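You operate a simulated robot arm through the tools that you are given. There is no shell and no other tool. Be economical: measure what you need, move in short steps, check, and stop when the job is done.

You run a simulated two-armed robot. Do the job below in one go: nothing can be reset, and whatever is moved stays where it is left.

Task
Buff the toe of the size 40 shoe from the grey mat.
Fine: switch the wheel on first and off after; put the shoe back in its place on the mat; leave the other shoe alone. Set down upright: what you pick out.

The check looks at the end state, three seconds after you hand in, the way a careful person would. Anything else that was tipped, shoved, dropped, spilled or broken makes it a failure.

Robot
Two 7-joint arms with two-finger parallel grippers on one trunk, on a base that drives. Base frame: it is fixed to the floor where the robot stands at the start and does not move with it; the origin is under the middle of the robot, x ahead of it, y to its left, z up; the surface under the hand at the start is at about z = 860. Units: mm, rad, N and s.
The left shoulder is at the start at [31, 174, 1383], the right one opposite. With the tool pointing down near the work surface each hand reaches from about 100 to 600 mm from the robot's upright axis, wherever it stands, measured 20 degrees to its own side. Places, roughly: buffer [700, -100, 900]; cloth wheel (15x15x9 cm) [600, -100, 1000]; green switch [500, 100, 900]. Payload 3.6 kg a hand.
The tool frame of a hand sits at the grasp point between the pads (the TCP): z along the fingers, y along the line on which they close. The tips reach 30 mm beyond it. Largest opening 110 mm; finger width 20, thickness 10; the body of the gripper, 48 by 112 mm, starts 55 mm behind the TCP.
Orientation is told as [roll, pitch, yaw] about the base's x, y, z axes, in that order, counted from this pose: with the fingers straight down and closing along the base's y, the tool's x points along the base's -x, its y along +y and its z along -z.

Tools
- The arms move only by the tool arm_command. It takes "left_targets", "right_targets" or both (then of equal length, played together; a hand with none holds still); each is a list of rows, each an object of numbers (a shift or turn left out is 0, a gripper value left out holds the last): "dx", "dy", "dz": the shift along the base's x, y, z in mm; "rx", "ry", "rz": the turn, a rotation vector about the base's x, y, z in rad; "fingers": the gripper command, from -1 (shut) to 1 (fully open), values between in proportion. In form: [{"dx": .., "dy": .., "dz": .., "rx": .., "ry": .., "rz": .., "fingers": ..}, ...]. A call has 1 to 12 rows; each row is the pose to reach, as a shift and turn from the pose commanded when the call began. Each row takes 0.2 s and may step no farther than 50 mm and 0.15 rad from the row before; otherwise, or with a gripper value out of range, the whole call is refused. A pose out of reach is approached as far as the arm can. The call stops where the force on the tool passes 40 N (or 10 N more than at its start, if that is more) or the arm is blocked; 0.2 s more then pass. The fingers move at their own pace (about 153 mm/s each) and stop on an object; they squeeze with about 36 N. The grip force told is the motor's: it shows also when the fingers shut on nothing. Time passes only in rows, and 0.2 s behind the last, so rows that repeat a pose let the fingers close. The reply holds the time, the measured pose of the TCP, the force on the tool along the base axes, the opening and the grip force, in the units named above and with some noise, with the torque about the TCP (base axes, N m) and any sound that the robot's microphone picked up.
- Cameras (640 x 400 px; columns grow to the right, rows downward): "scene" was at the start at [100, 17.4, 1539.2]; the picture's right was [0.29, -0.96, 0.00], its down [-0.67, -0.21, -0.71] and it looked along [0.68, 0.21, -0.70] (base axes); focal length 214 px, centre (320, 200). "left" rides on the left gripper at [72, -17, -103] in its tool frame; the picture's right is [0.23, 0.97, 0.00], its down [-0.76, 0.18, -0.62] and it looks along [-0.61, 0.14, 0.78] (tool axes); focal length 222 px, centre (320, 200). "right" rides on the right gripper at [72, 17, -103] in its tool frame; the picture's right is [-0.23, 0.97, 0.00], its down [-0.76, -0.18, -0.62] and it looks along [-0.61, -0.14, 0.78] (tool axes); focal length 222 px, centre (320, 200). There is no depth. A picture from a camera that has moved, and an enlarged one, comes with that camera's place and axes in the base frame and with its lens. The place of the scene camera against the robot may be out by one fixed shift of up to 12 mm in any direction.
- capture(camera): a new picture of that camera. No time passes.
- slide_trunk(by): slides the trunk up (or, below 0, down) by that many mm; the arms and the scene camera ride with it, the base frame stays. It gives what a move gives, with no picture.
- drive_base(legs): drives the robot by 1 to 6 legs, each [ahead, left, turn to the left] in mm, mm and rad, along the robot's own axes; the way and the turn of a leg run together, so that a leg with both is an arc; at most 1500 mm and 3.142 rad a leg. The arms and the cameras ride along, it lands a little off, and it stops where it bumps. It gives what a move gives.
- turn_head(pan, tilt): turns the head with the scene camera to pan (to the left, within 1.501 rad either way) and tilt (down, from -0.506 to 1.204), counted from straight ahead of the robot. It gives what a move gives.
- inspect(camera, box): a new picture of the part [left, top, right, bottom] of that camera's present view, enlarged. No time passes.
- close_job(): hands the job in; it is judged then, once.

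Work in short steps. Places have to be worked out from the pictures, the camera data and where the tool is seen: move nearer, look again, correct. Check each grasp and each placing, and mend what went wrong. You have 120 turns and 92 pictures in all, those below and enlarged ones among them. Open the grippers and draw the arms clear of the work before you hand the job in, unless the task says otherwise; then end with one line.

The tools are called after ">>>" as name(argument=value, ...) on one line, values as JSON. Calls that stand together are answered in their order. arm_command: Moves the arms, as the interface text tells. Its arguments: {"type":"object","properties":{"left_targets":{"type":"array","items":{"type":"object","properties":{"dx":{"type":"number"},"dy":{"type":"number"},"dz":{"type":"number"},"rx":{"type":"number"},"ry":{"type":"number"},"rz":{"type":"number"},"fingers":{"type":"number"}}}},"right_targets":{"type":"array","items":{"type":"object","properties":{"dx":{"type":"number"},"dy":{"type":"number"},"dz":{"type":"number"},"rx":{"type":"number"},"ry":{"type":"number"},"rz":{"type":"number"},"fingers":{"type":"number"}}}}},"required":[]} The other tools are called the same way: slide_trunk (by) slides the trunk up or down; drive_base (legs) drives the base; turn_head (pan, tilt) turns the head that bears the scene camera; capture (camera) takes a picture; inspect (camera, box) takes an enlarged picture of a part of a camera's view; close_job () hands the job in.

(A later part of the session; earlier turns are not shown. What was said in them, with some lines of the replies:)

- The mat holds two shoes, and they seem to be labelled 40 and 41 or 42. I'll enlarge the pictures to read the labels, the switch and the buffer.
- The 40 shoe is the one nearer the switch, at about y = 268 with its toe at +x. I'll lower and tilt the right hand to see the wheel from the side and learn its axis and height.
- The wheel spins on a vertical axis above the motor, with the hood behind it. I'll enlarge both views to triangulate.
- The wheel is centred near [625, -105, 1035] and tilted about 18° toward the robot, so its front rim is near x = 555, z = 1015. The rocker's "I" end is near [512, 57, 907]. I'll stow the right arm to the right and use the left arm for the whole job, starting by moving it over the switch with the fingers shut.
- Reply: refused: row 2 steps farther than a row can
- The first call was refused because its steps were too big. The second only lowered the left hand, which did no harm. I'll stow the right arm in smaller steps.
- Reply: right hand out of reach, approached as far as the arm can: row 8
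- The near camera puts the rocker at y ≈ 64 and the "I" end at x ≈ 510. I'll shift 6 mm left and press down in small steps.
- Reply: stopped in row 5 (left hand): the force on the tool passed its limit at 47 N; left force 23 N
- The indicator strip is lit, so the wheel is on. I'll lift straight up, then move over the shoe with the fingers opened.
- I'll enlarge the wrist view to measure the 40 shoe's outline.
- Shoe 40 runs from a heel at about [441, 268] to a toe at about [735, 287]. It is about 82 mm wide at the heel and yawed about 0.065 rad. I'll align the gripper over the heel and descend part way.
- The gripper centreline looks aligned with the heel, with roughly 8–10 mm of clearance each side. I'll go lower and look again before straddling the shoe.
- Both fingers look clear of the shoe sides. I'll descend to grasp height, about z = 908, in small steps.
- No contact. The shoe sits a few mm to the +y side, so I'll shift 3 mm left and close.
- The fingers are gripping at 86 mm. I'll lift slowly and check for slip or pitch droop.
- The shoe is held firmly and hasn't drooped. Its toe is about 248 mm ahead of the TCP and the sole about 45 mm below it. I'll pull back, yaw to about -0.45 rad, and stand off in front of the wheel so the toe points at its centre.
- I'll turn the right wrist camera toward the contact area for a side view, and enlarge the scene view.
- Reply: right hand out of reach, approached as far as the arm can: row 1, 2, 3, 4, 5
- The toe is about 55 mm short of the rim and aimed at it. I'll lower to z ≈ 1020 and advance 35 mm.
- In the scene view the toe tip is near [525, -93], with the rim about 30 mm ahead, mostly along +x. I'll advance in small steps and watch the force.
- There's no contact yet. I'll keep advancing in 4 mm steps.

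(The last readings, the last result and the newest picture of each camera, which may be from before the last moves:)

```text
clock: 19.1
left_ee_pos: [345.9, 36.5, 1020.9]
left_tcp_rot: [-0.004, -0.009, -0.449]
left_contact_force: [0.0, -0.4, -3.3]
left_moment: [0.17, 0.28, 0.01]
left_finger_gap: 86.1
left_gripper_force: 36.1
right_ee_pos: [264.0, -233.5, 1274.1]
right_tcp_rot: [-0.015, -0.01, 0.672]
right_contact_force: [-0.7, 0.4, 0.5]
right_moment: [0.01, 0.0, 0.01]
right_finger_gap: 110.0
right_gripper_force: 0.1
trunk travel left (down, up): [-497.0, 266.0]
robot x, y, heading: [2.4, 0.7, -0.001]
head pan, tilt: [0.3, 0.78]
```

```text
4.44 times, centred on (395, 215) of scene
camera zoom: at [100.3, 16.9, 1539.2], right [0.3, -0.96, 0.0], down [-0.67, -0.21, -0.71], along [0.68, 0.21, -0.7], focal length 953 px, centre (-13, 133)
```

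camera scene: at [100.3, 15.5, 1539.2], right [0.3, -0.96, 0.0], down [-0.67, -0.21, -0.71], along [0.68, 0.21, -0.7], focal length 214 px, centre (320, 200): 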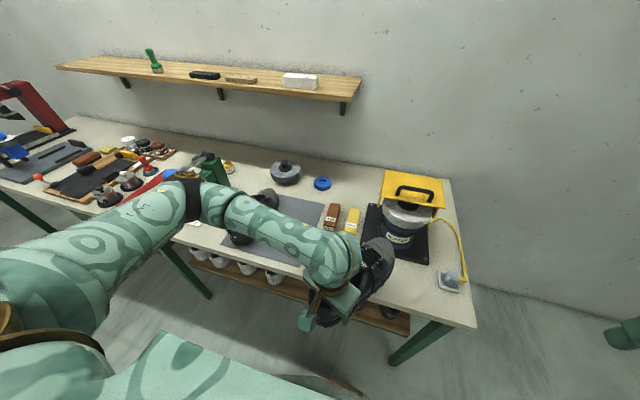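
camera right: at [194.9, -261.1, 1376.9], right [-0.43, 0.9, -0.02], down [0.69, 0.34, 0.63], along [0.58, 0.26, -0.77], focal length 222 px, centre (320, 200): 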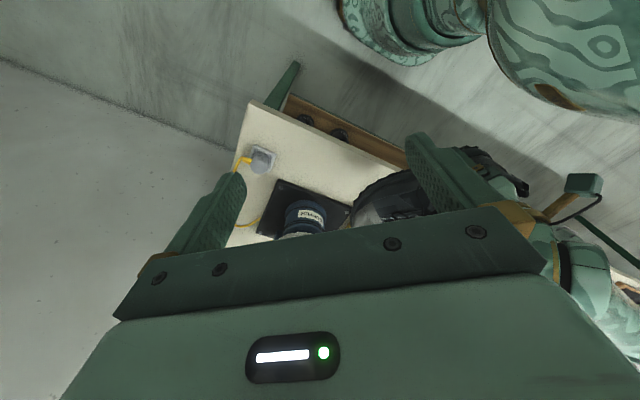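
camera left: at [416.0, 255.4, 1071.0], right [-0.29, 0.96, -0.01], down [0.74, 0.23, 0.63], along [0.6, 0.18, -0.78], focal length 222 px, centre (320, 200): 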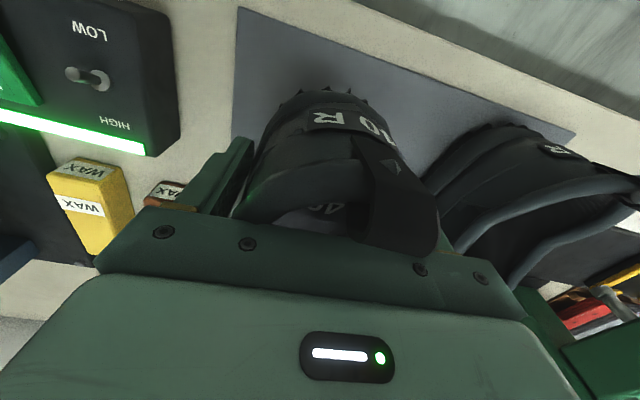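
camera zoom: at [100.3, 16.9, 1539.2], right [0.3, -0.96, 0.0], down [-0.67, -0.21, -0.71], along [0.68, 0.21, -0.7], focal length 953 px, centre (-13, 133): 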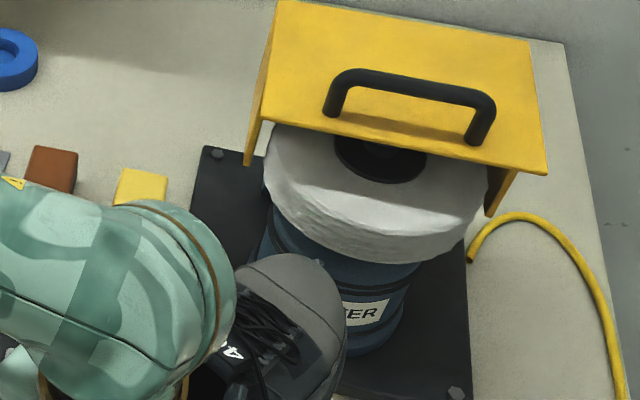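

Triangulating again puts the rim's front bottom edge at about [576, -98, 1009], so the toe (z ≈ 1006) would slip underneath. I'll back off slightly and raise the shoe 24 mm.

>>> arm_command(left_targets=[{"dx": -15, "dz": 4}, {"dx": -15, "dz": 24}])

>>> inspect(camera="scene", box=[340, 170, 450, 260])

```text
clock: 19.7
left_ee_pos: [330.5, 36.3, 1045.0]
left_tcp_rot: [-0.003, -0.007, -0.45]
left_contact_force: [0.7, 0.5, -3.7]
left_moment: [0.16, 0.3, 0.02]
left_finger_gap: 86.1
left_gripper_force: 36.3
right_ee_pos: [264.0, -234.4, 1273.7]
right_tcp_rot: [-0.017, -0.012, 0.671]
right_contact_force: [-0.2, -0.1, -0.3]
right_moment: [-0.01, 0.01, -0.02]
right_finger_gap: 110.1
right_gripper_force: 0.0
trunk travel left (down, up): [-497.0, 266.0]
robot x, y, heading: [-2.5, -0.7, 0.002]
head pan, tilt: [0.3, 0.78]
```

```text
4.44 times, centred on (395, 215) of scene
camera zoom: at [100.3, 16.8, 1539.2], right [0.3, -0.96, 0.0], down [-0.67, -0.21, -0.71], along [0.68, 0.21, -0.7], focal length 953 px, centre (-13, 133)
```

zoom: 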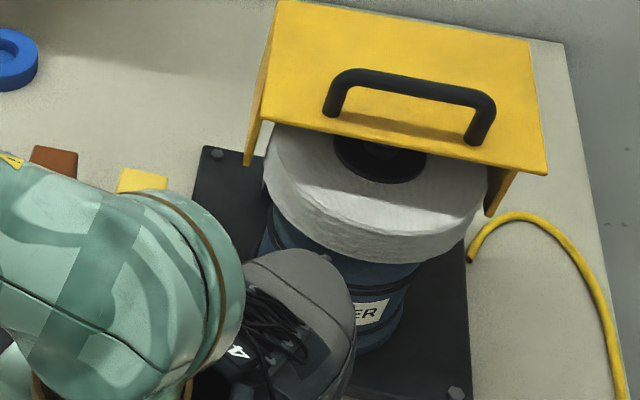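

The height now looks right, so I'll advance gently in 3 mm steps and watch for contact.

>>> arm_command(left_targets=[{"dx": 4}, {"dx": 8}, {"dx": 11}, {"dx": 14, "dy": -1}, {"dx": 17, "dy": -1}])

>>> inspect(camera="scene", box=[340, 170, 450, 260])

```text
clock: 20.9
left_ee_pos: [348.9, 36.0, 1044.3]
left_tcp_rot: [-0.005, -0.008, -0.449]
left_contact_force: [0.6, 1.2, -3.7]
left_moment: [0.18, 0.29, 0.02]
left_finger_gap: 85.9
left_gripper_force: 36.3
right_ee_pos: [264.4, -233.5, 1273.9]
right_tcp_rot: [-0.017, -0.012, 0.671]
right_contact_force: [0.4, -0.3, 0.5]
right_moment: [0.0, -0.01, 0.03]
right_finger_gap: 110.0
right_gripper_force: 0.0
trunk travel left (down, up): [-497.0, 266.0]
robot x, y, heading: [2.2, 1.4, -0.001]
head pan, tilt: [0.3, 0.78]
```

```text
4.44 times, centred on (395, 215) of scene
camera zoom: at [100.3, 17.0, 1539.2], right [0.3, -0.96, 0.0], down [-0.67, -0.21, -0.71], along [0.68, 0.21, -0.7], focal length 953 px, centre (-13, 133)
```

zoom: 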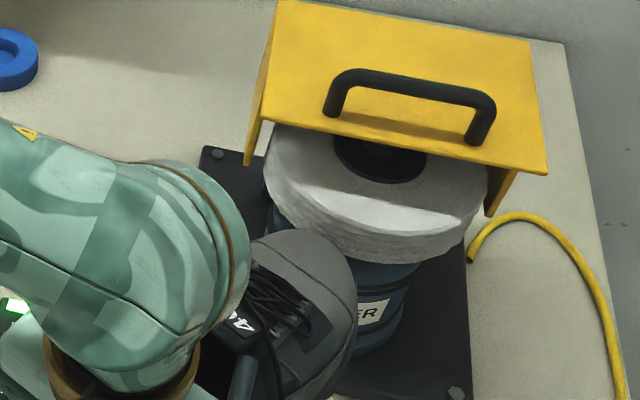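

The toe now overlaps the rim in the view, but the force hasn't risen. I'll keep going in 2 mm steps.

>>> arm_command(left_targets=[{"dx": 2}, {"dx": 4}, {"dx": 6}, {"dx": 8, "dy": -1}])

```text
clock: 21.9
left_ee_pos: [355.2, 34.7, 1045.5]
left_tcp_rot: [-0.003, -0.009, -0.452]
left_contact_force: [-0.5, -0.3, -4.3]
left_moment: [0.18, 0.28, 0.01]
left_finger_gap: 85.6
left_gripper_force: 35.1
right_ee_pos: [263.2, -234.5, 1274.1]
right_tcp_rot: [-0.015, -0.013, 0.672]
right_contact_force: [0.1, -0.1, -0.3]
right_moment: [-0.01, -0.01, -0.01]
right_finger_gap: 109.8
right_gripper_force: 0.1
trunk travel left (down, up): [-497.0, 266.0]
robot x, y, heading: [-1.1, -0.0, -0.0]
head pan, tilt: [0.3, 0.78]
```

There's still no contact, so I'll advance another 8 mm.

>>> arm_command(left_targets=[{"dx": 2}, {"dx": 4}, {"dx": 6}, {"dx": 8}])

>>> inspect(camera="scene", box=[340, 170, 450, 260])

>>> inspect(camera="right", box=[240, 140, 460, 260])

```text
clock: 22.9
left_ee_pos: [364.2, 34.4, 1045.9]
left_tcp_rot: [-0.003, -0.007, -0.452]
left_contact_force: [-0.1, 0.3, -4.3]
left_moment: [0.17, 0.28, -0.01]
left_finger_gap: 85.7
left_gripper_force: 36.2
right_ee_pos: [262.8, -233.9, 1273.2]
right_tcp_rot: [-0.017, -0.013, 0.671]
right_contact_force: [0.0, 0.1, -0.2]
right_moment: [-0.02, 0.01, -0.01]
right_finger_gap: 110.1
right_gripper_force: 0.0
trunk travel left (down, up): [-497.0, 266.0]
robot x, y, heading: [-3.8, -0.6, -0.006]
head pan, tilt: [0.3, 0.78]
```

```text
4.44 times, centred on (395, 215) of scene
camera zoom: at [100.4, 16.9, 1539.2], right [0.3, -0.96, 0.0], down [-0.67, -0.21, -0.71], along [0.68, 0.21, -0.7], focal length 953 px, centre (-13, 133)
```

zoom: 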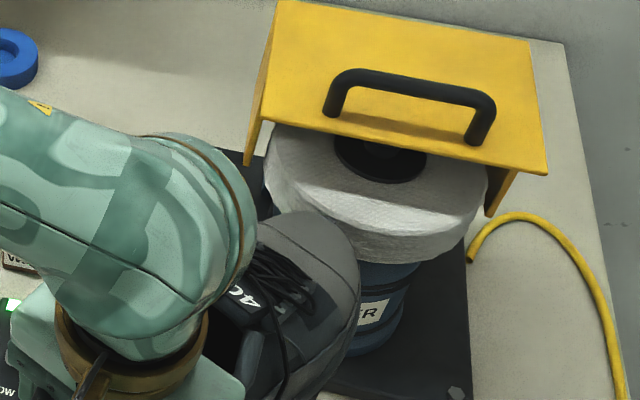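

```text
2.91 times, centred on (350, 200) of right
camera zoom: at [195.0, -265.1, 1376.1], right [-0.43, 0.9, -0.01], down [0.69, 0.34, 0.64], along [0.58, 0.26, -0.77], focal length 646 px, centre (233, 200)
```

zoom: 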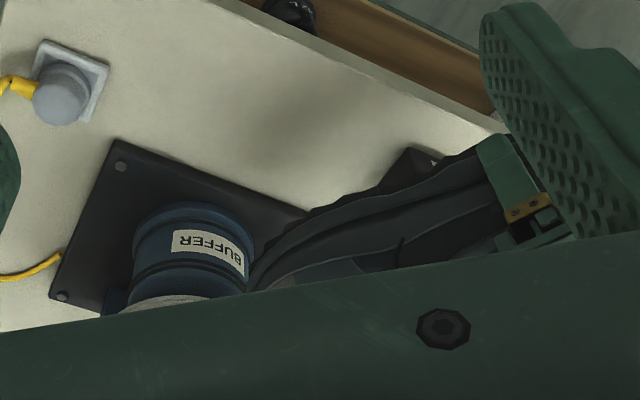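

I'll pitch the right hand's camera forward to see the toe and wheel from the side.

>>> arm_command(right_targets=[{"rx": 0.09, "ry": -0.115}, {"rx": 0.18, "ry": -0.23}, {"rx": 0.27, "ry": -0.345}, {"rx": 0.36, "ry": -0.46}])

>>> capture(camera="right")

```text
clock: 23.9
left_ee_pos: [363.5, 33.5, 1045.6]
left_tcp_rot: [-0.003, -0.008, -0.45]
left_contact_force: [-0.1, 0.0, -4.2]
left_moment: [0.22, 0.32, 0.0]
left_finger_gap: 85.7
left_gripper_force: 35.8
right_ee_pos: [327.0, -232.2, 1329.6]
right_tcp_rot: [-0.027, -0.588, 0.702]
right_contact_force: [0.0, -0.1, 0.2]
right_moment: [0.03, 0.02, 0.01]
right_finger_gap: 109.9
right_gripper_force: 0.1
right hand out of reach, approached as far as the arm can: row 1, 2, 3, 4
trunk travel left (down, up): [-497.0, 266.0]
robot x, y, heading: [-2.7, 2.7, 0.004]
head pan, tilt: [0.3, 0.78]
```

```text
48 pictures are left
camera right: at [225.4, -292.6, 1374.8], right [-0.47, 0.88, 0.1], down [0.32, 0.06, 0.95], along [0.82, 0.48, -0.31], focal length 222 px, centre (320, 200)
```

right: 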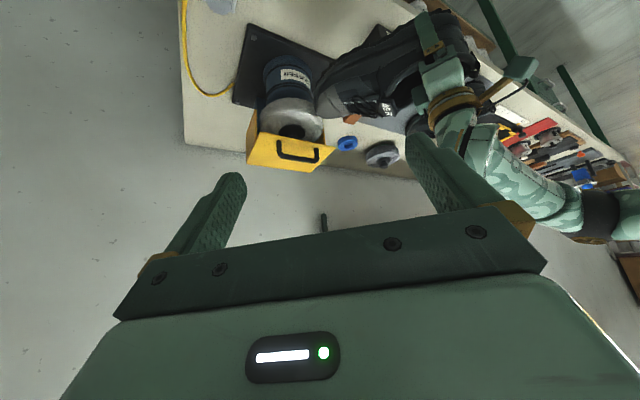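

>>> inspect(camera="right", box=[230, 40, 390, 140])

```text
4.00 times, centred on (310, 90) of right
camera zoom: at [225.4, -292.6, 1374.8], right [-0.47, 0.88, 0.1], down [0.32, 0.06, 0.95], along [0.82, 0.48, -0.31], focal length 888 px, centre (360, 640)
```

zoom: 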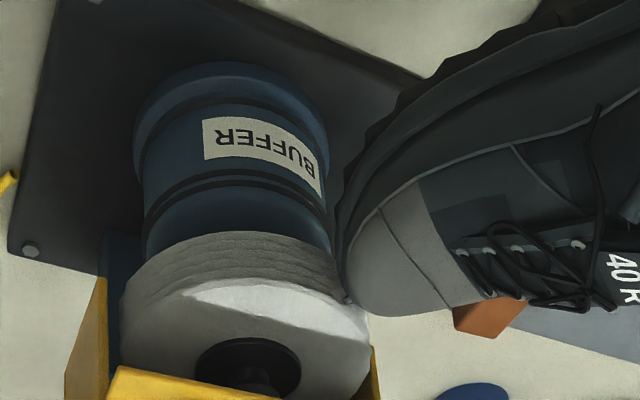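

In the side view the toe is at rim height and almost touching. I'll continue along the shoe's own axis toward the wheel centre in 2–3 mm steps.

>>> arm_command(left_targets=[{"dx": 2, "dy": -1}, {"dx": 4, "dy": -2}, {"dx": 6, "dy": -3}, {"dx": 8, "dy": -4}, {"dx": 10, "dy": -5}])

>>> inspect(camera="right", box=[230, 40, 390, 140])

```text
clock: 25.1
left_ee_pos: [373.5, 29.3, 1043.8]
left_tcp_rot: [-0.005, -0.006, -0.451]
left_contact_force: [-4.2, 0.8, -3.7]
left_moment: [0.21, 0.26, -0.13]
left_finger_gap: 85.9
left_gripper_force: 35.6
right_ee_pos: [327.2, -231.9, 1329.4]
right_tcp_rot: [-0.03, -0.586, 0.701]
right_contact_force: [1.0, 0.6, -0.1]
right_moment: [0.01, -0.02, 0.03]
right_finger_gap: 110.0
right_gripper_force: 0.0
trunk travel left (down, up): [-497.0, 266.0]
robot x, y, heading: [-2.0, 3.8, -0.002]
head pan, tilt: [0.3, 0.78]
```

```text
4.00 times, centred on (310, 90) of right
camera zoom: at [225.2, -291.7, 1375.0], right [-0.47, 0.88, 0.1], down [0.32, 0.06, 0.94], along [0.82, 0.48, -0.31], focal length 888 px, centre (360, 640)
```

zoom: 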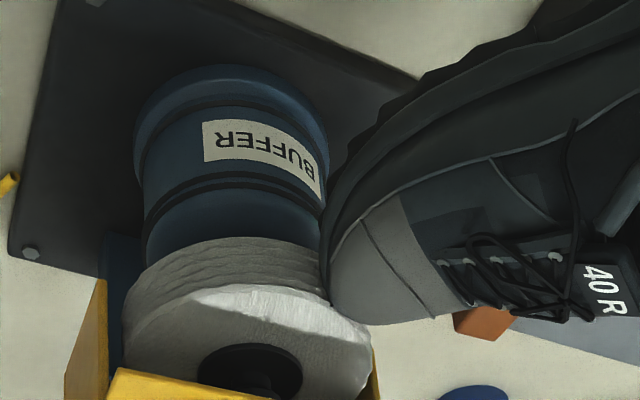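

The wheel is touching the toe cap at about 4 N. I'll press slightly further and hold for about 2 s.

>>> arm_command(left_targets=[{"dx": 2, "dy": -1}, {"dx": 3, "dy": -1}, {"dx": 3, "dy": -1}, {"dx": 3, "dy": -1}, {"dx": 3, "dy": -1}, {"dx": 3, "dy": -1}, {"dx": 3, "dy": -1}, {"dx": 3, "dy": -1}])

>>> inspect(camera="right", box=[230, 40, 390, 140])

>>> inspect(camera="scene", box=[340, 170, 450, 260])

```text
clock: 26.9
left_ee_pos: [375.9, 27.5, 1045.9]
left_tcp_rot: [-0.003, -0.01, -0.45]
left_contact_force: [-12.5, 3.9, 0.1]
left_moment: [0.07, 1.45, -2.12]
left_finger_gap: 86.8
left_gripper_force: 35.9
right_ee_pos: [325.9, -231.0, 1329.5]
right_tcp_rot: [-0.031, -0.586, 0.701]
right_contact_force: [1.3, 0.3, 1.0]
right_moment: [-0.03, -0.04, 0.03]
right_finger_gap: 109.9
right_gripper_force: 0.0
trunk travel left (down, up): [-497.0, 266.0]
robot x, y, heading: [0.0, -0.5, -0.003]
head pan, tilt: [0.3, 0.78]
```

```text
4.00 times, centred on (310, 90) of right
camera zoom: at [223.8, -291.7, 1375.2], right [-0.47, 0.88, 0.1], down [0.32, 0.06, 0.94], along [0.82, 0.48, -0.31], focal length 888 px, centre (360, 640)
```

zoom: 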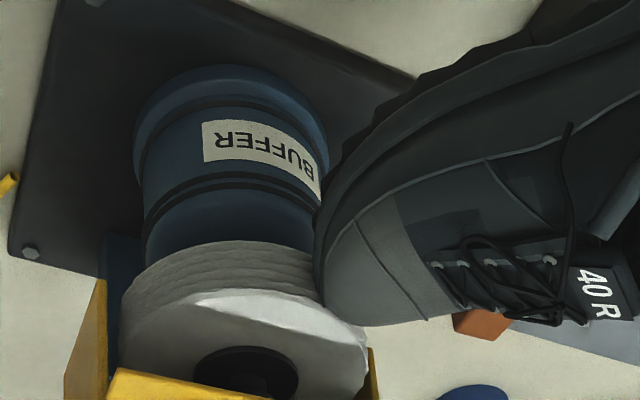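

```text
4.44 times, centred on (395, 215) of scene
camera zoom: at [98.2, 17.0, 1539.4], right [0.29, -0.96, 0.0], down [-0.67, -0.21, -0.71], along [0.68, 0.21, -0.7], focal length 953 px, centre (-13, 133)
```

zoom: 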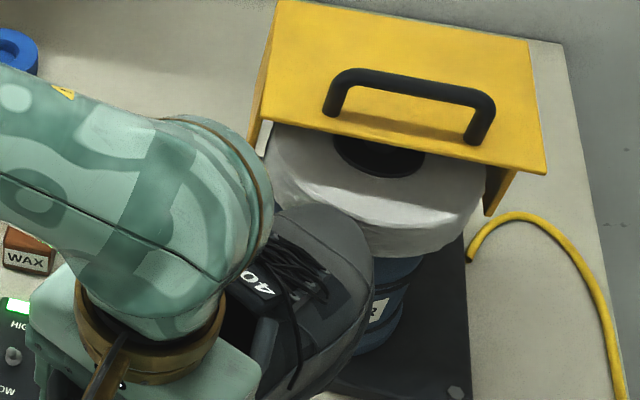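

Contact was 12.5 N for about 1.6 s and the wheel's texture changed between frames, so it is spinning. I'll back off and inspect the toe and the grip.

>>> arm_command(left_targets=[{"dx": -10, "dy": 4}, {"dx": -35, "dy": 15}, {"dx": -65, "dy": 30}])

>>> inspect(camera="right", box=[230, 10, 470, 160])

>>> inspect(camera="scene", box=[320, 190, 450, 290])

```text
clock: 27.7
left_ee_pos: [310.7, 60.2, 1046.6]
left_tcp_rot: [-0.003, -0.009, -0.449]
left_contact_force: [0.5, -0.3, -4.6]
left_moment: [0.16, 0.27, -0.02]
left_finger_gap: 86.5
left_gripper_force: 36.4
right_ee_pos: [327.3, -230.2, 1329.2]
right_tcp_rot: [-0.03, -0.584, 0.703]
right_contact_force: [-0.9, 0.5, -0.1]
right_moment: [0.03, -0.06, 0.02]
right_finger_gap: 110.0
right_gripper_force: 0.1
trunk travel left (down, up): [-497.0, 266.0]
robot x, y, heading: [3.0, -0.2, -0.001]
head pan, tilt: [0.3, 0.78]
```

```text
2.67 times, centred on (350, 85) of right
camera zoom: at [225.2, -291.1, 1375.1], right [-0.47, 0.88, 0.1], down [0.32, 0.06, 0.94], along [0.82, 0.48, -0.31], focal length 592 px, centre (240, 507)
```

zoom: 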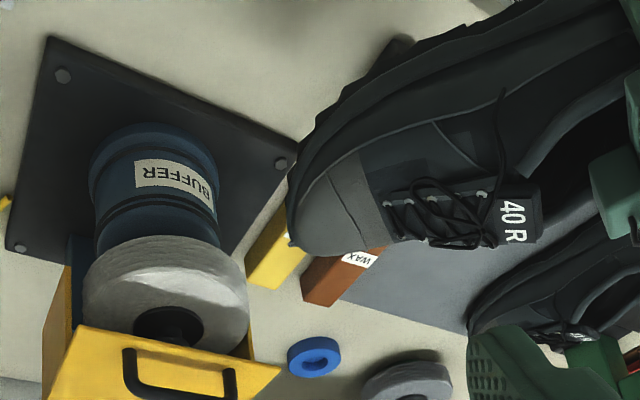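

```text
4.00 times, centred on (385, 240) of scene
camera zoom: at [99.8, 17.7, 1539.3], right [0.3, -0.96, 0.0], down [-0.67, -0.21, -0.71], along [0.68, 0.21, -0.7], focal length 858 px, centre (60, 40)
```

zoom: 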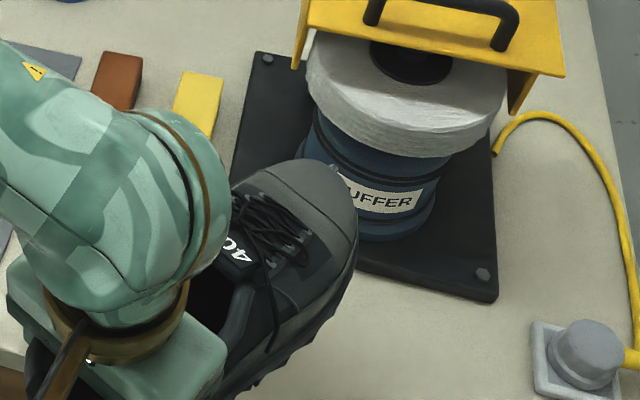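

The toe cap now looks darker and smoother than before, and the shoe only slipped a little in yaw. I'll make one more light pass to be sure it's buffed properly.

>>> arm_command(left_targets=[{"dx": 30, "dy": -14}, {"dx": 55, "dy": -26}, {"dx": 62, "dy": -29}, {"dx": 64, "dy": -30}, {"dx": 65, "dy": -31}, {"dx": 65, "dy": -31}, {"dx": 65, "dy": -31}, {"dx": 65, "dy": -31}, {"dx": 65, "dy": -31}, {"dx": 65, "dy": -31}, {"dx": 50, "dy": -23}, {"dx": 10, "dy": -5}])

>>> inspect(camera="right", box=[230, 10, 470, 160])

>>> inspect(camera="scene", box=[320, 190, 450, 290])

```text
clock: 30.3
left_ee_pos: [322.1, 55.9, 1045.4]
left_tcp_rot: [-0.004, -0.011, -0.45]
left_contact_force: [0.0, 0.1, -3.6]
left_moment: [0.16, 0.26, 0.02]
left_finger_gap: 86.7
left_gripper_force: 36.5
right_ee_pos: [325.8, -230.9, 1329.7]
right_tcp_rot: [-0.031, -0.588, 0.704]
right_contact_force: [-0.5, -0.2, -0.5]
right_moment: [0.01, 0.01, -0.01]
right_finger_gap: 110.0
right_gripper_force: 0.1
trunk travel left (down, up): [-497.0, 266.0]
robot x, y, heading: [0.1, 1.0, -0.002]
head pan, tilt: [0.3, 0.78]
```

```text
2.67 times, centred on (350, 85) of right
camera zoom: at [224.0, -290.9, 1375.4], right [-0.47, 0.88, 0.1], down [0.32, 0.06, 0.94], along [0.82, 0.48, -0.31], focal length 592 px, centre (240, 507)
```

zoom: 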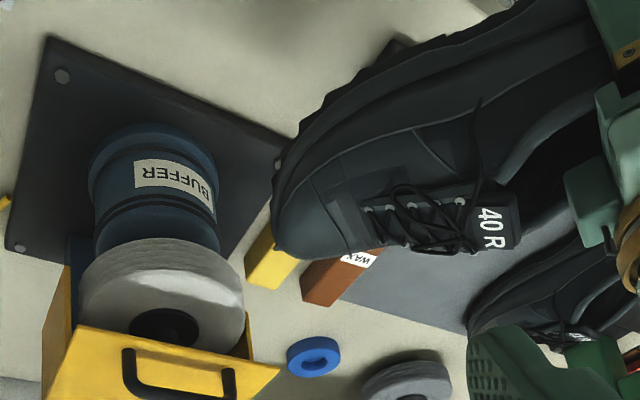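

```text
4.00 times, centred on (385, 240) of scene
camera zoom: at [98.4, 17.9, 1539.4], right [0.3, -0.96, 0.0], down [-0.67, -0.21, -0.71], along [0.68, 0.21, -0.7], focal length 858 px, centre (60, 40)
```

zoom: 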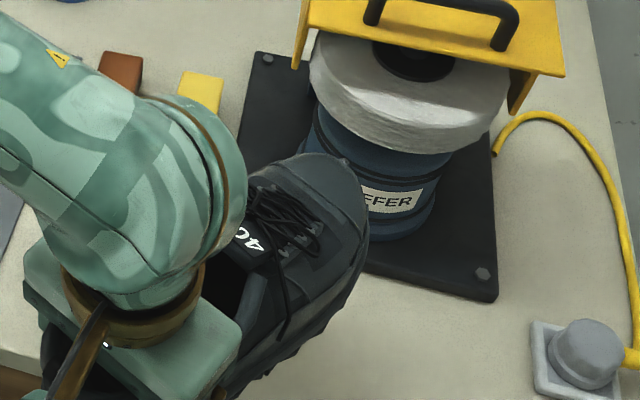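

The toe cap is now uniformly dark and polished. The shoe slipped about -0.05 rad in yaw in the grip, so I'll allow for that when I reverse the path back above the mat.

>>> arm_command(left_targets=[{"dx": -30, "dy": 5}, {"dx": -40, "dy": 40, "rz": 0.1}, {"dx": -40, "dy": 75, "rz": 0.2}, {"dx": -40, "dy": 110, "rz": 0.3}, {"dx": -40, "dy": 145, "rz": 0.4}, {"dx": -40, "dy": 180, "rz": 0.5}, {"dx": -30, "dy": 210, "rz": 0.56}, {"dx": 5, "dy": 221, "rz": 0.565}, {"dx": 45, "dy": 221, "rz": 0.565}, {"dx": 90, "dy": 221, "rz": 0.565}, {"dx": 130, "dy": 221, "rz": 0.565}, {"dx": 165, "dy": 221, "rz": 0.565}])

>>> capture(camera="left")

>>> inspect(camera="scene", box=[220, 150, 360, 270])

```text
clock: 32.9
left_ee_pos: [487.9, 275.4, 1044.1]
left_tcp_rot: [-0.005, -0.007, 0.116]
left_contact_force: [0.3, -0.3, -2.9]
left_moment: [0.01, 0.33, 0.02]
left_finger_gap: 86.9
left_gripper_force: 36.1
right_ee_pos: [328.3, -231.6, 1329.4]
right_tcp_rot: [-0.028, -0.586, 0.702]
right_contact_force: [0.7, -0.1, -0.6]
right_moment: [0.02, 0.01, 0.03]
right_finger_gap: 109.9
right_gripper_force: 0.0
trunk travel left (down, up): [-497.0, 266.0]
robot x, y, heading: [1.8, 1.4, -0.006]
head pan, tilt: [0.3, 0.78]
```

```text
39 pictures are left
camera left: at [418.4, 251.9, 1147.9], right [-0.34, 0.94, -0.01], down [0.73, 0.27, 0.63], along [0.59, 0.21, -0.78], focal length 222 px, centre (320, 200)
```

left: 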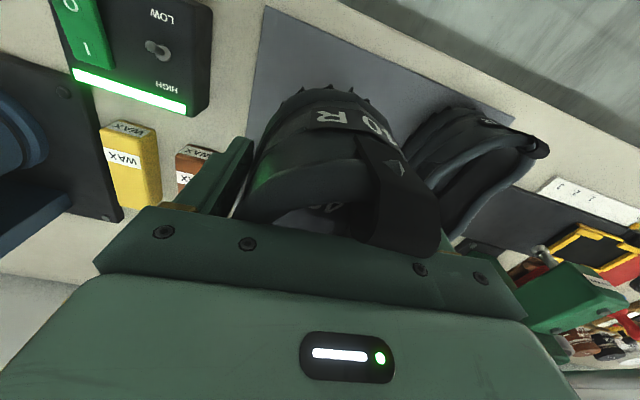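

```text
3.33 times, centred on (290, 210) of scene
camera zoom: at [101.4, 16.9, 1539.1], right [0.3, -0.96, 0.0], down [-0.67, -0.21, -0.71], along [0.68, 0.21, -0.7], focal length 715 px, centre (420, 167)
```

zoom: 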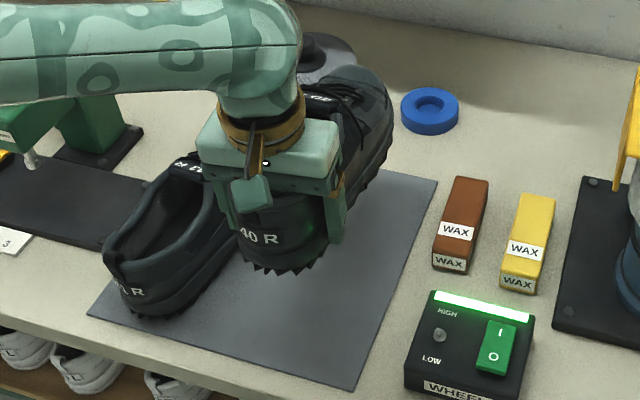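

I'll descend to just above the mat and compare with the pre-pick picture using the same crop.

>>> arm_command(left_targets=[{"dz": -40}, {"dz": -80}, {"dz": -110}, {"dz": -128}])

>>> inspect(camera="scene", box=[240, 180, 340, 260])

```text
clock: 33.9
left_ee_pos: [487.7, 274.7, 916.8]
left_tcp_rot: [-0.004, -0.01, 0.115]
left_contact_force: [-0.4, -0.2, -3.4]
left_moment: [0.02, 0.36, 0.02]
left_finger_gap: 86.6
left_gripper_force: 36.0
right_ee_pos: [328.7, -232.5, 1328.5]
right_tcp_rot: [-0.029, -0.584, 0.701]
right_contact_force: [-0.5, -0.2, 0.4]
right_moment: [-0.04, 0.0, -0.02]
right_finger_gap: 109.9
right_gripper_force: 0.0
trunk travel left (down, up): [-497.0, 266.0]
robot x, y, heading: [-1.8, 3.2, 0.001]
head pan, tilt: [0.3, 0.78]
```

```text
5.00 times, centred on (290, 220) of scene
camera zoom: at [100.7, 17.3, 1539.2], right [0.3, -0.96, 0.0], down [-0.67, -0.21, -0.71], along [0.68, 0.21, -0.7], focal length 1072 px, centre (470, 100)
```

zoom: 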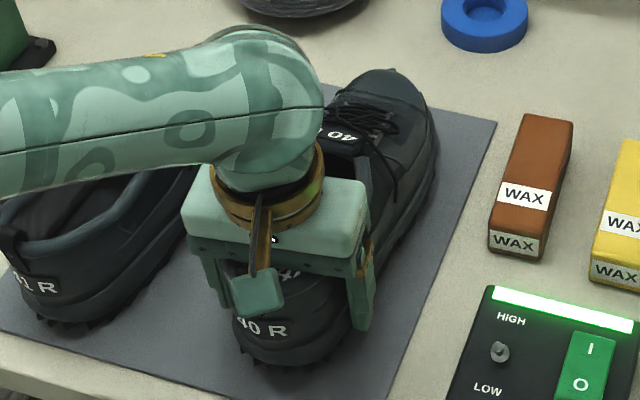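

The pose matches the original within a few mm, with the shoe about 4 mm too far to +y. I'll correct that and lower it onto the mat.

>>> arm_command(left_targets=[{"dy": -4, "dz": -3}, {"dy": -4, "dz": -6}, {"dy": -4, "dz": -8}, {"dy": -4, "dz": -9}, {"dy": -4, "dz": -10}])

>>> inspect(camera="scene", box=[240, 180, 340, 260])

```text
clock: 35.1
left_ee_pos: [488.9, 269.8, 906.5]
left_tcp_rot: [-0.003, -0.009, 0.113]
left_contact_force: [1.9, -1.6, 4.6]
left_moment: [0.37, -0.84, -0.24]
left_finger_gap: 86.7
left_gripper_force: 36.2
right_ee_pos: [327.0, -231.9, 1328.9]
right_tcp_rot: [-0.031, -0.587, 0.701]
right_contact_force: [0.0, -0.2, -0.8]
right_moment: [0.0, 0.01, 0.0]
right_finger_gap: 110.1
right_gripper_force: 0.1
trunk travel left (down, up): [-497.0, 266.0]
robot x, y, heading: [-0.4, -2.7, 0.007]
head pan, tilt: [0.3, 0.78]
```

```text
5.00 times, centred on (290, 220) of scene
camera zoom: at [99.7, 16.5, 1539.3], right [0.29, -0.96, 0.0], down [-0.67, -0.21, -0.71], along [0.68, 0.21, -0.7], focal length 1072 px, centre (470, 100)
```

zoom: 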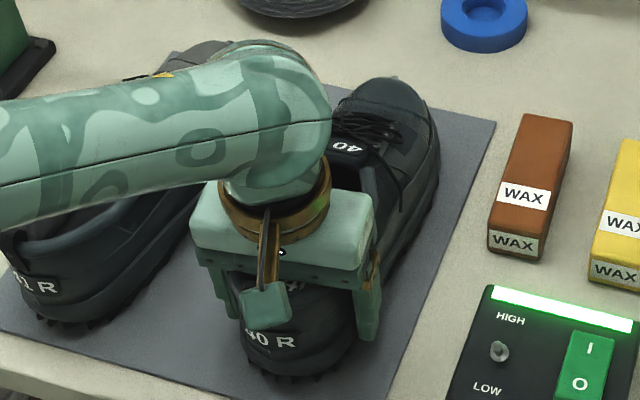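

It's seated and matches the original view almost exactly. I'll open the fingers and lift straight up.

>>> arm_command(left_targets=[{"fingers": 1}, {}, {"dz": 3}, {"dz": 30}, {"dz": 75}, {"dz": 120}, {"dz": 165}])

>>> inspect(camera="scene", box=[210, 170, 370, 280])

>>> capture(camera="left")

```text
clock: 36.7
left_ee_pos: [486.0, 271.0, 1073.3]
left_tcp_rot: [-0.004, -0.007, 0.115]
left_contact_force: [-0.7, 0.9, 0.4]
left_moment: [0.01, 0.01, 0.01]
left_finger_gap: 110.0
left_gripper_force: 0.0
right_ee_pos: [326.4, -231.3, 1329.9]
right_tcp_rot: [-0.027, -0.585, 0.702]
right_contact_force: [-0.1, 0.6, -0.1]
right_moment: [0.04, 0.01, -0.02]
right_finger_gap: 110.1
right_gripper_force: 0.0
trunk travel left (down, up): [-497.0, 266.0]
robot x, y, heading: [-0.5, 2.6, -0.001]
head pan, tilt: [0.3, 0.78]
```

```text
3.64 times, centred on (290, 225) of scene
camera zoom: at [99.4, 16.8, 1539.3], right [0.3, -0.96, 0.0], down [-0.67, -0.21, -0.71], along [0.68, 0.21, -0.7], focal length 780 px, centre (429, 109)
```

zoom: 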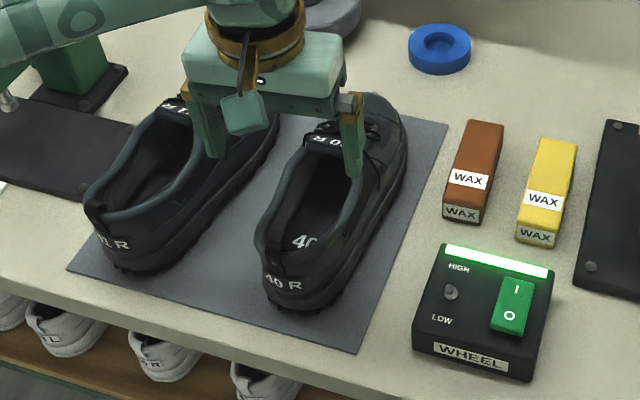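

```text
34 pictures are left
camera left: at [416.0, 246.9, 1175.5], right [-0.34, 0.94, -0.01], down [0.73, 0.27, 0.63], along [0.59, 0.21, -0.78], focal length 222 px, centre (320, 200)
```

left: 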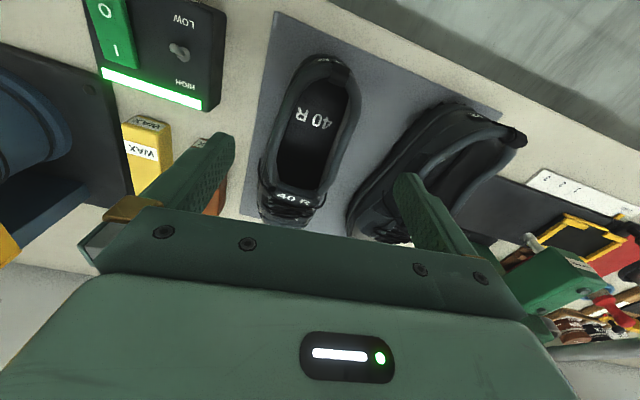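

The shoe is upright and back in its original spot, and the 41 shoe is untouched. Next I'll switch off by moving above the rocker's "O" end, near [473, 63], with the fingers shut.

>>> arm_command(left_targets=[{"dy": -40, "dz": 20, "rz": -0.06}, {"dy": -85, "dz": 20, "rz": -0.115, "fingers": -1}, {"dx": -5, "dy": -130, "dz": 20, "rz": -0.115}, {"dx": -10, "dy": -175, "dz": 10, "rz": -0.115}, {"dx": -13, "dy": -208, "dz": -15, "rz": -0.115}, {"dx": -13, "dy": -208, "dz": -55, "rz": -0.115}, {"dx": -13, "dy": -208, "dz": -90, "rz": -0.115}])

>>> capture(camera="left")

```text
clock: 38.3
left_ee_pos: [470.4, 64.0, 982.6]
left_tcp_rot: [-0.005, -0.01, -0.001]
left_contact_force: [0.0, -0.3, 0.6]
left_moment: [0.0, -0.02, 0.0]
left_finger_gap: 0.0
left_gripper_force: 36.4
right_ee_pos: [327.2, -233.1, 1328.7]
right_tcp_rot: [-0.03, -0.587, 0.701]
right_contact_force: [0.4, -1.0, 0.5]
right_moment: [0.03, 0.03, -0.01]
right_finger_gap: 110.1
right_gripper_force: 0.0
trunk travel left (down, up): [-497.0, 266.0]
robot x, y, heading: [-1.5, -1.7, 0.001]
head pan, tilt: [0.3, 0.78]
```

```text
33 pictures are left
camera left: at [398.8, 47.4, 1085.6], right [-0.23, 0.97, -0.01], down [0.76, 0.18, 0.63], along [0.61, 0.14, -0.78], focal length 222 px, centre (320, 200)
```

left: 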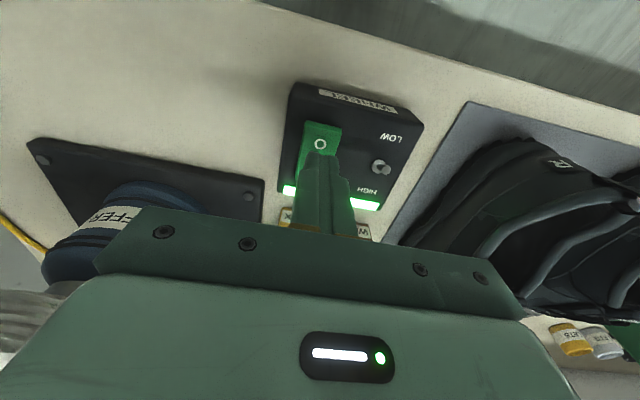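

The O end lies directly below the fingertips at about [474, 65]. I'll press down.

>>> arm_command(left_targets=[{"dz": -20}, {"dz": -30}, {"dz": -36}, {"dz": -41}, {"dz": -45}, {"dz": -49}, {"dz": -53}, {"dz": -57}])

>>> capture(camera="left")

```text
clock: 39.5
left_ee_pos: [472.9, 61.5, 945.1]
left_tcp_rot: [-0.009, -0.018, -0.001]
left_contact_force: [-15.1, 6.0, 24.9]
left_moment: [0.2, 0.15, 0.04]
left_finger_gap: 0.1
left_gripper_force: 36.3
right_ee_pos: [324.9, -229.8, 1329.4]
right_tcp_rot: [-0.032, -0.588, 0.706]
right_contact_force: [-0.1, 0.4, -0.1]
right_moment: [-0.01, -0.01, 0.01]
right_finger_gap: 109.8
right_gripper_force: 0.1
trunk travel left (down, up): [-497.0, 266.0]
robot x, y, heading: [-1.4, 5.7, 0.004]
head pan, tilt: [0.3, 0.78]
stopped in row 5 (left hand): the force on the tool passed its limit at 46 N (the readings are from after the stop); the commanded pose is now the measured one
```

```text
32 pictures are left
camera left: at [399.2, 47.5, 1047.3], right [-0.23, 0.97, -0.01], down [0.75, 0.18, 0.64], along [0.62, 0.13, -0.77], focal length 222 px, centre (320, 200)
```

left: 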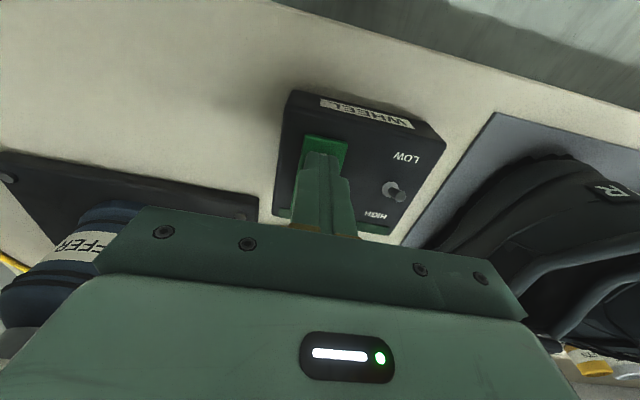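

The indicator is dark, so the wheel is off. I'll lift away, draw the arm back with the fingers open, and check the final state.

>>> arm_command(left_targets=[{"dz": 40}, {"dz": 85}, {"dz": 130}, {"dz": 175}, {"dz": 215, "dy": 20, "fingers": 1}, {"dz": 250, "dy": 55, "dx": -10}, {"dz": 285, "dy": 90, "dx": -20}, {"dz": 310, "dy": 130, "dx": -35}, {"dz": 320, "dy": 170, "dx": -55}, {"dz": 320, "dy": 210, "dx": -75}, {"dz": 320, "dy": 250, "dx": -95}, {"dz": 320, "dy": 290, "dx": -115}])

>>> inspect(camera="scene", box=[210, 170, 370, 280])

>>> capture(camera="scene")

>>> inspect(camera="scene", box=[340, 160, 480, 300])

```text
refused: row 6 steps farther than a row can; nothing moved
```

```text
3.64 times, centred on (290, 225) of scene
camera zoom: at [95.1, 18.1, 1539.8], right [0.3, -0.96, 0.0], down [-0.67, -0.21, -0.71], along [0.68, 0.21, -0.7], focal length 780 px, centre (429, 109)
```

zoom: 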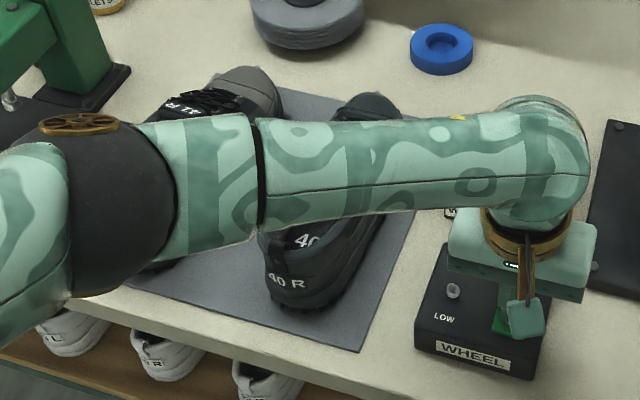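

```text
30 pictures are left
camera scene: at [95.1, 18.1, 1539.8], right [0.3, -0.96, 0.0], down [-0.67, -0.21, -0.71], along [0.68, 0.21, -0.7], focal length 214 px, centre (320, 200)
```

scene: 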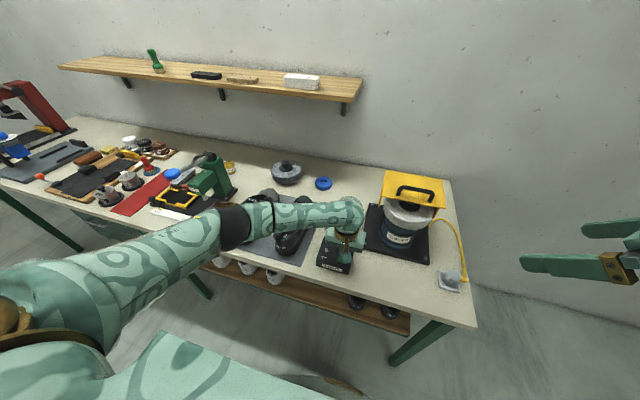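

```text
2.86 times, centred on (410, 230) of scene
camera zoom: at [95.1, 18.1, 1539.8], right [0.3, -0.96, 0.0], down [-0.67, -0.21, -0.71], along [0.68, 0.21, -0.7], focal length 613 px, centre (63, 114)
```

zoom: 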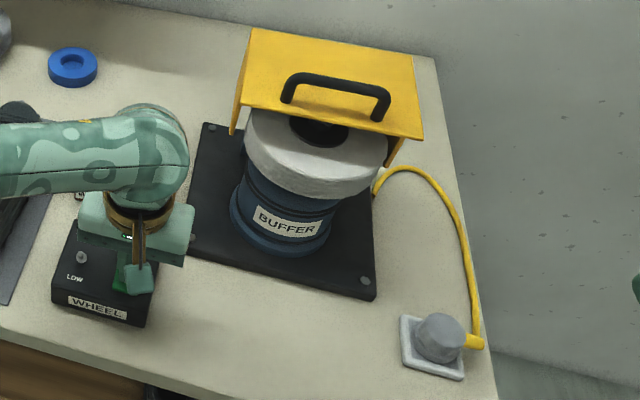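

That call was refused because of its step size, so I'll repeat it with smaller steps.

>>> arm_command(left_targets=[{"dz": 40}, {"dz": 85}, {"dz": 130}, {"dz": 175}, {"dz": 210, "dy": 20, "fingers": 1}, {"dz": 240, "dy": 50, "dx": -5}, {"dz": 270, "dy": 85, "dx": -10}, {"dz": 290, "dy": 125, "dx": -20}, {"dz": 300, "dy": 165, "dx": -40}, {"dz": 300, "dy": 205, "dx": -60}, {"dz": 300, "dy": 245, "dx": -80}, {"dz": 300, "dy": 285, "dx": -100}])

>>> inspect(camera="scene", box=[210, 170, 370, 280])

>>> capture(camera="scene")

```text
clock: 42.1
left_ee_pos: [372.9, 348.7, 1243.1]
left_tcp_rot: [-0.008, -0.016, -0.003]
left_contact_force: [-0.7, 0.0, -0.3]
left_moment: [-0.04, 0.0, -0.02]
left_finger_gap: 110.2
left_gripper_force: 0.2
right_ee_pos: [325.4, -230.9, 1329.5]
right_tcp_rot: [-0.031, -0.586, 0.704]
right_contact_force: [-0.2, 0.1, 0.3]
right_moment: [-0.04, 0.0, 0.0]
right_finger_gap: 109.9
right_gripper_force: 0.1
trunk travel left (down, up): [-497.0, 266.0]
robot x, y, heading: [-0.6, 0.8, -0.003]
head pan, tilt: [0.3, 0.78]
```

```text
3.64 times, centred on (290, 225) of scene
camera zoom: at [98.1, 18.8, 1539.4], right [0.3, -0.96, 0.0], down [-0.67, -0.21, -0.71], along [0.68, 0.21, -0.7], focal length 780 px, centre (429, 109)
```

zoom: 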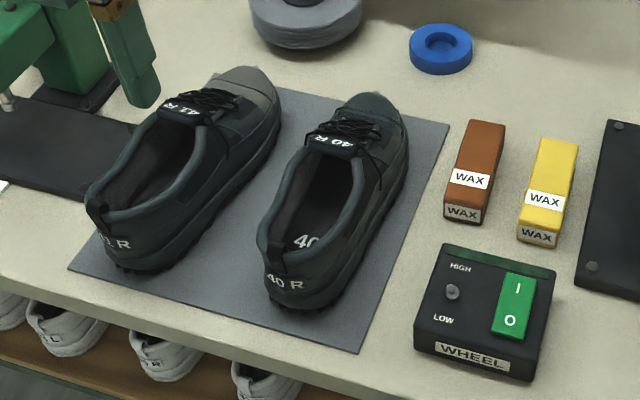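

```text
27 pictures are left
camera scene: at [98.1, 18.8, 1539.4], right [0.3, -0.96, 0.0], down [-0.67, -0.21, -0.71], along [0.68, 0.21, -0.7], focal length 214 px, centre (320, 200)
```

scene: 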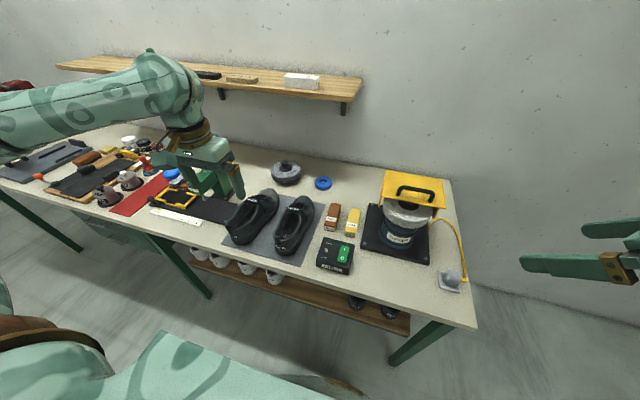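

The shoe is back in its place with a polished toe, the switch is off, nothing else has moved, and both arms are clear with the grippers open. I'm handing in.

>>> close_job()

```text
The job is handed in.
```

I buffed the toe of the size 40 shoe and put it back upright in its place on the mat; the wheel is off again and the size 41 shoe was left alone.
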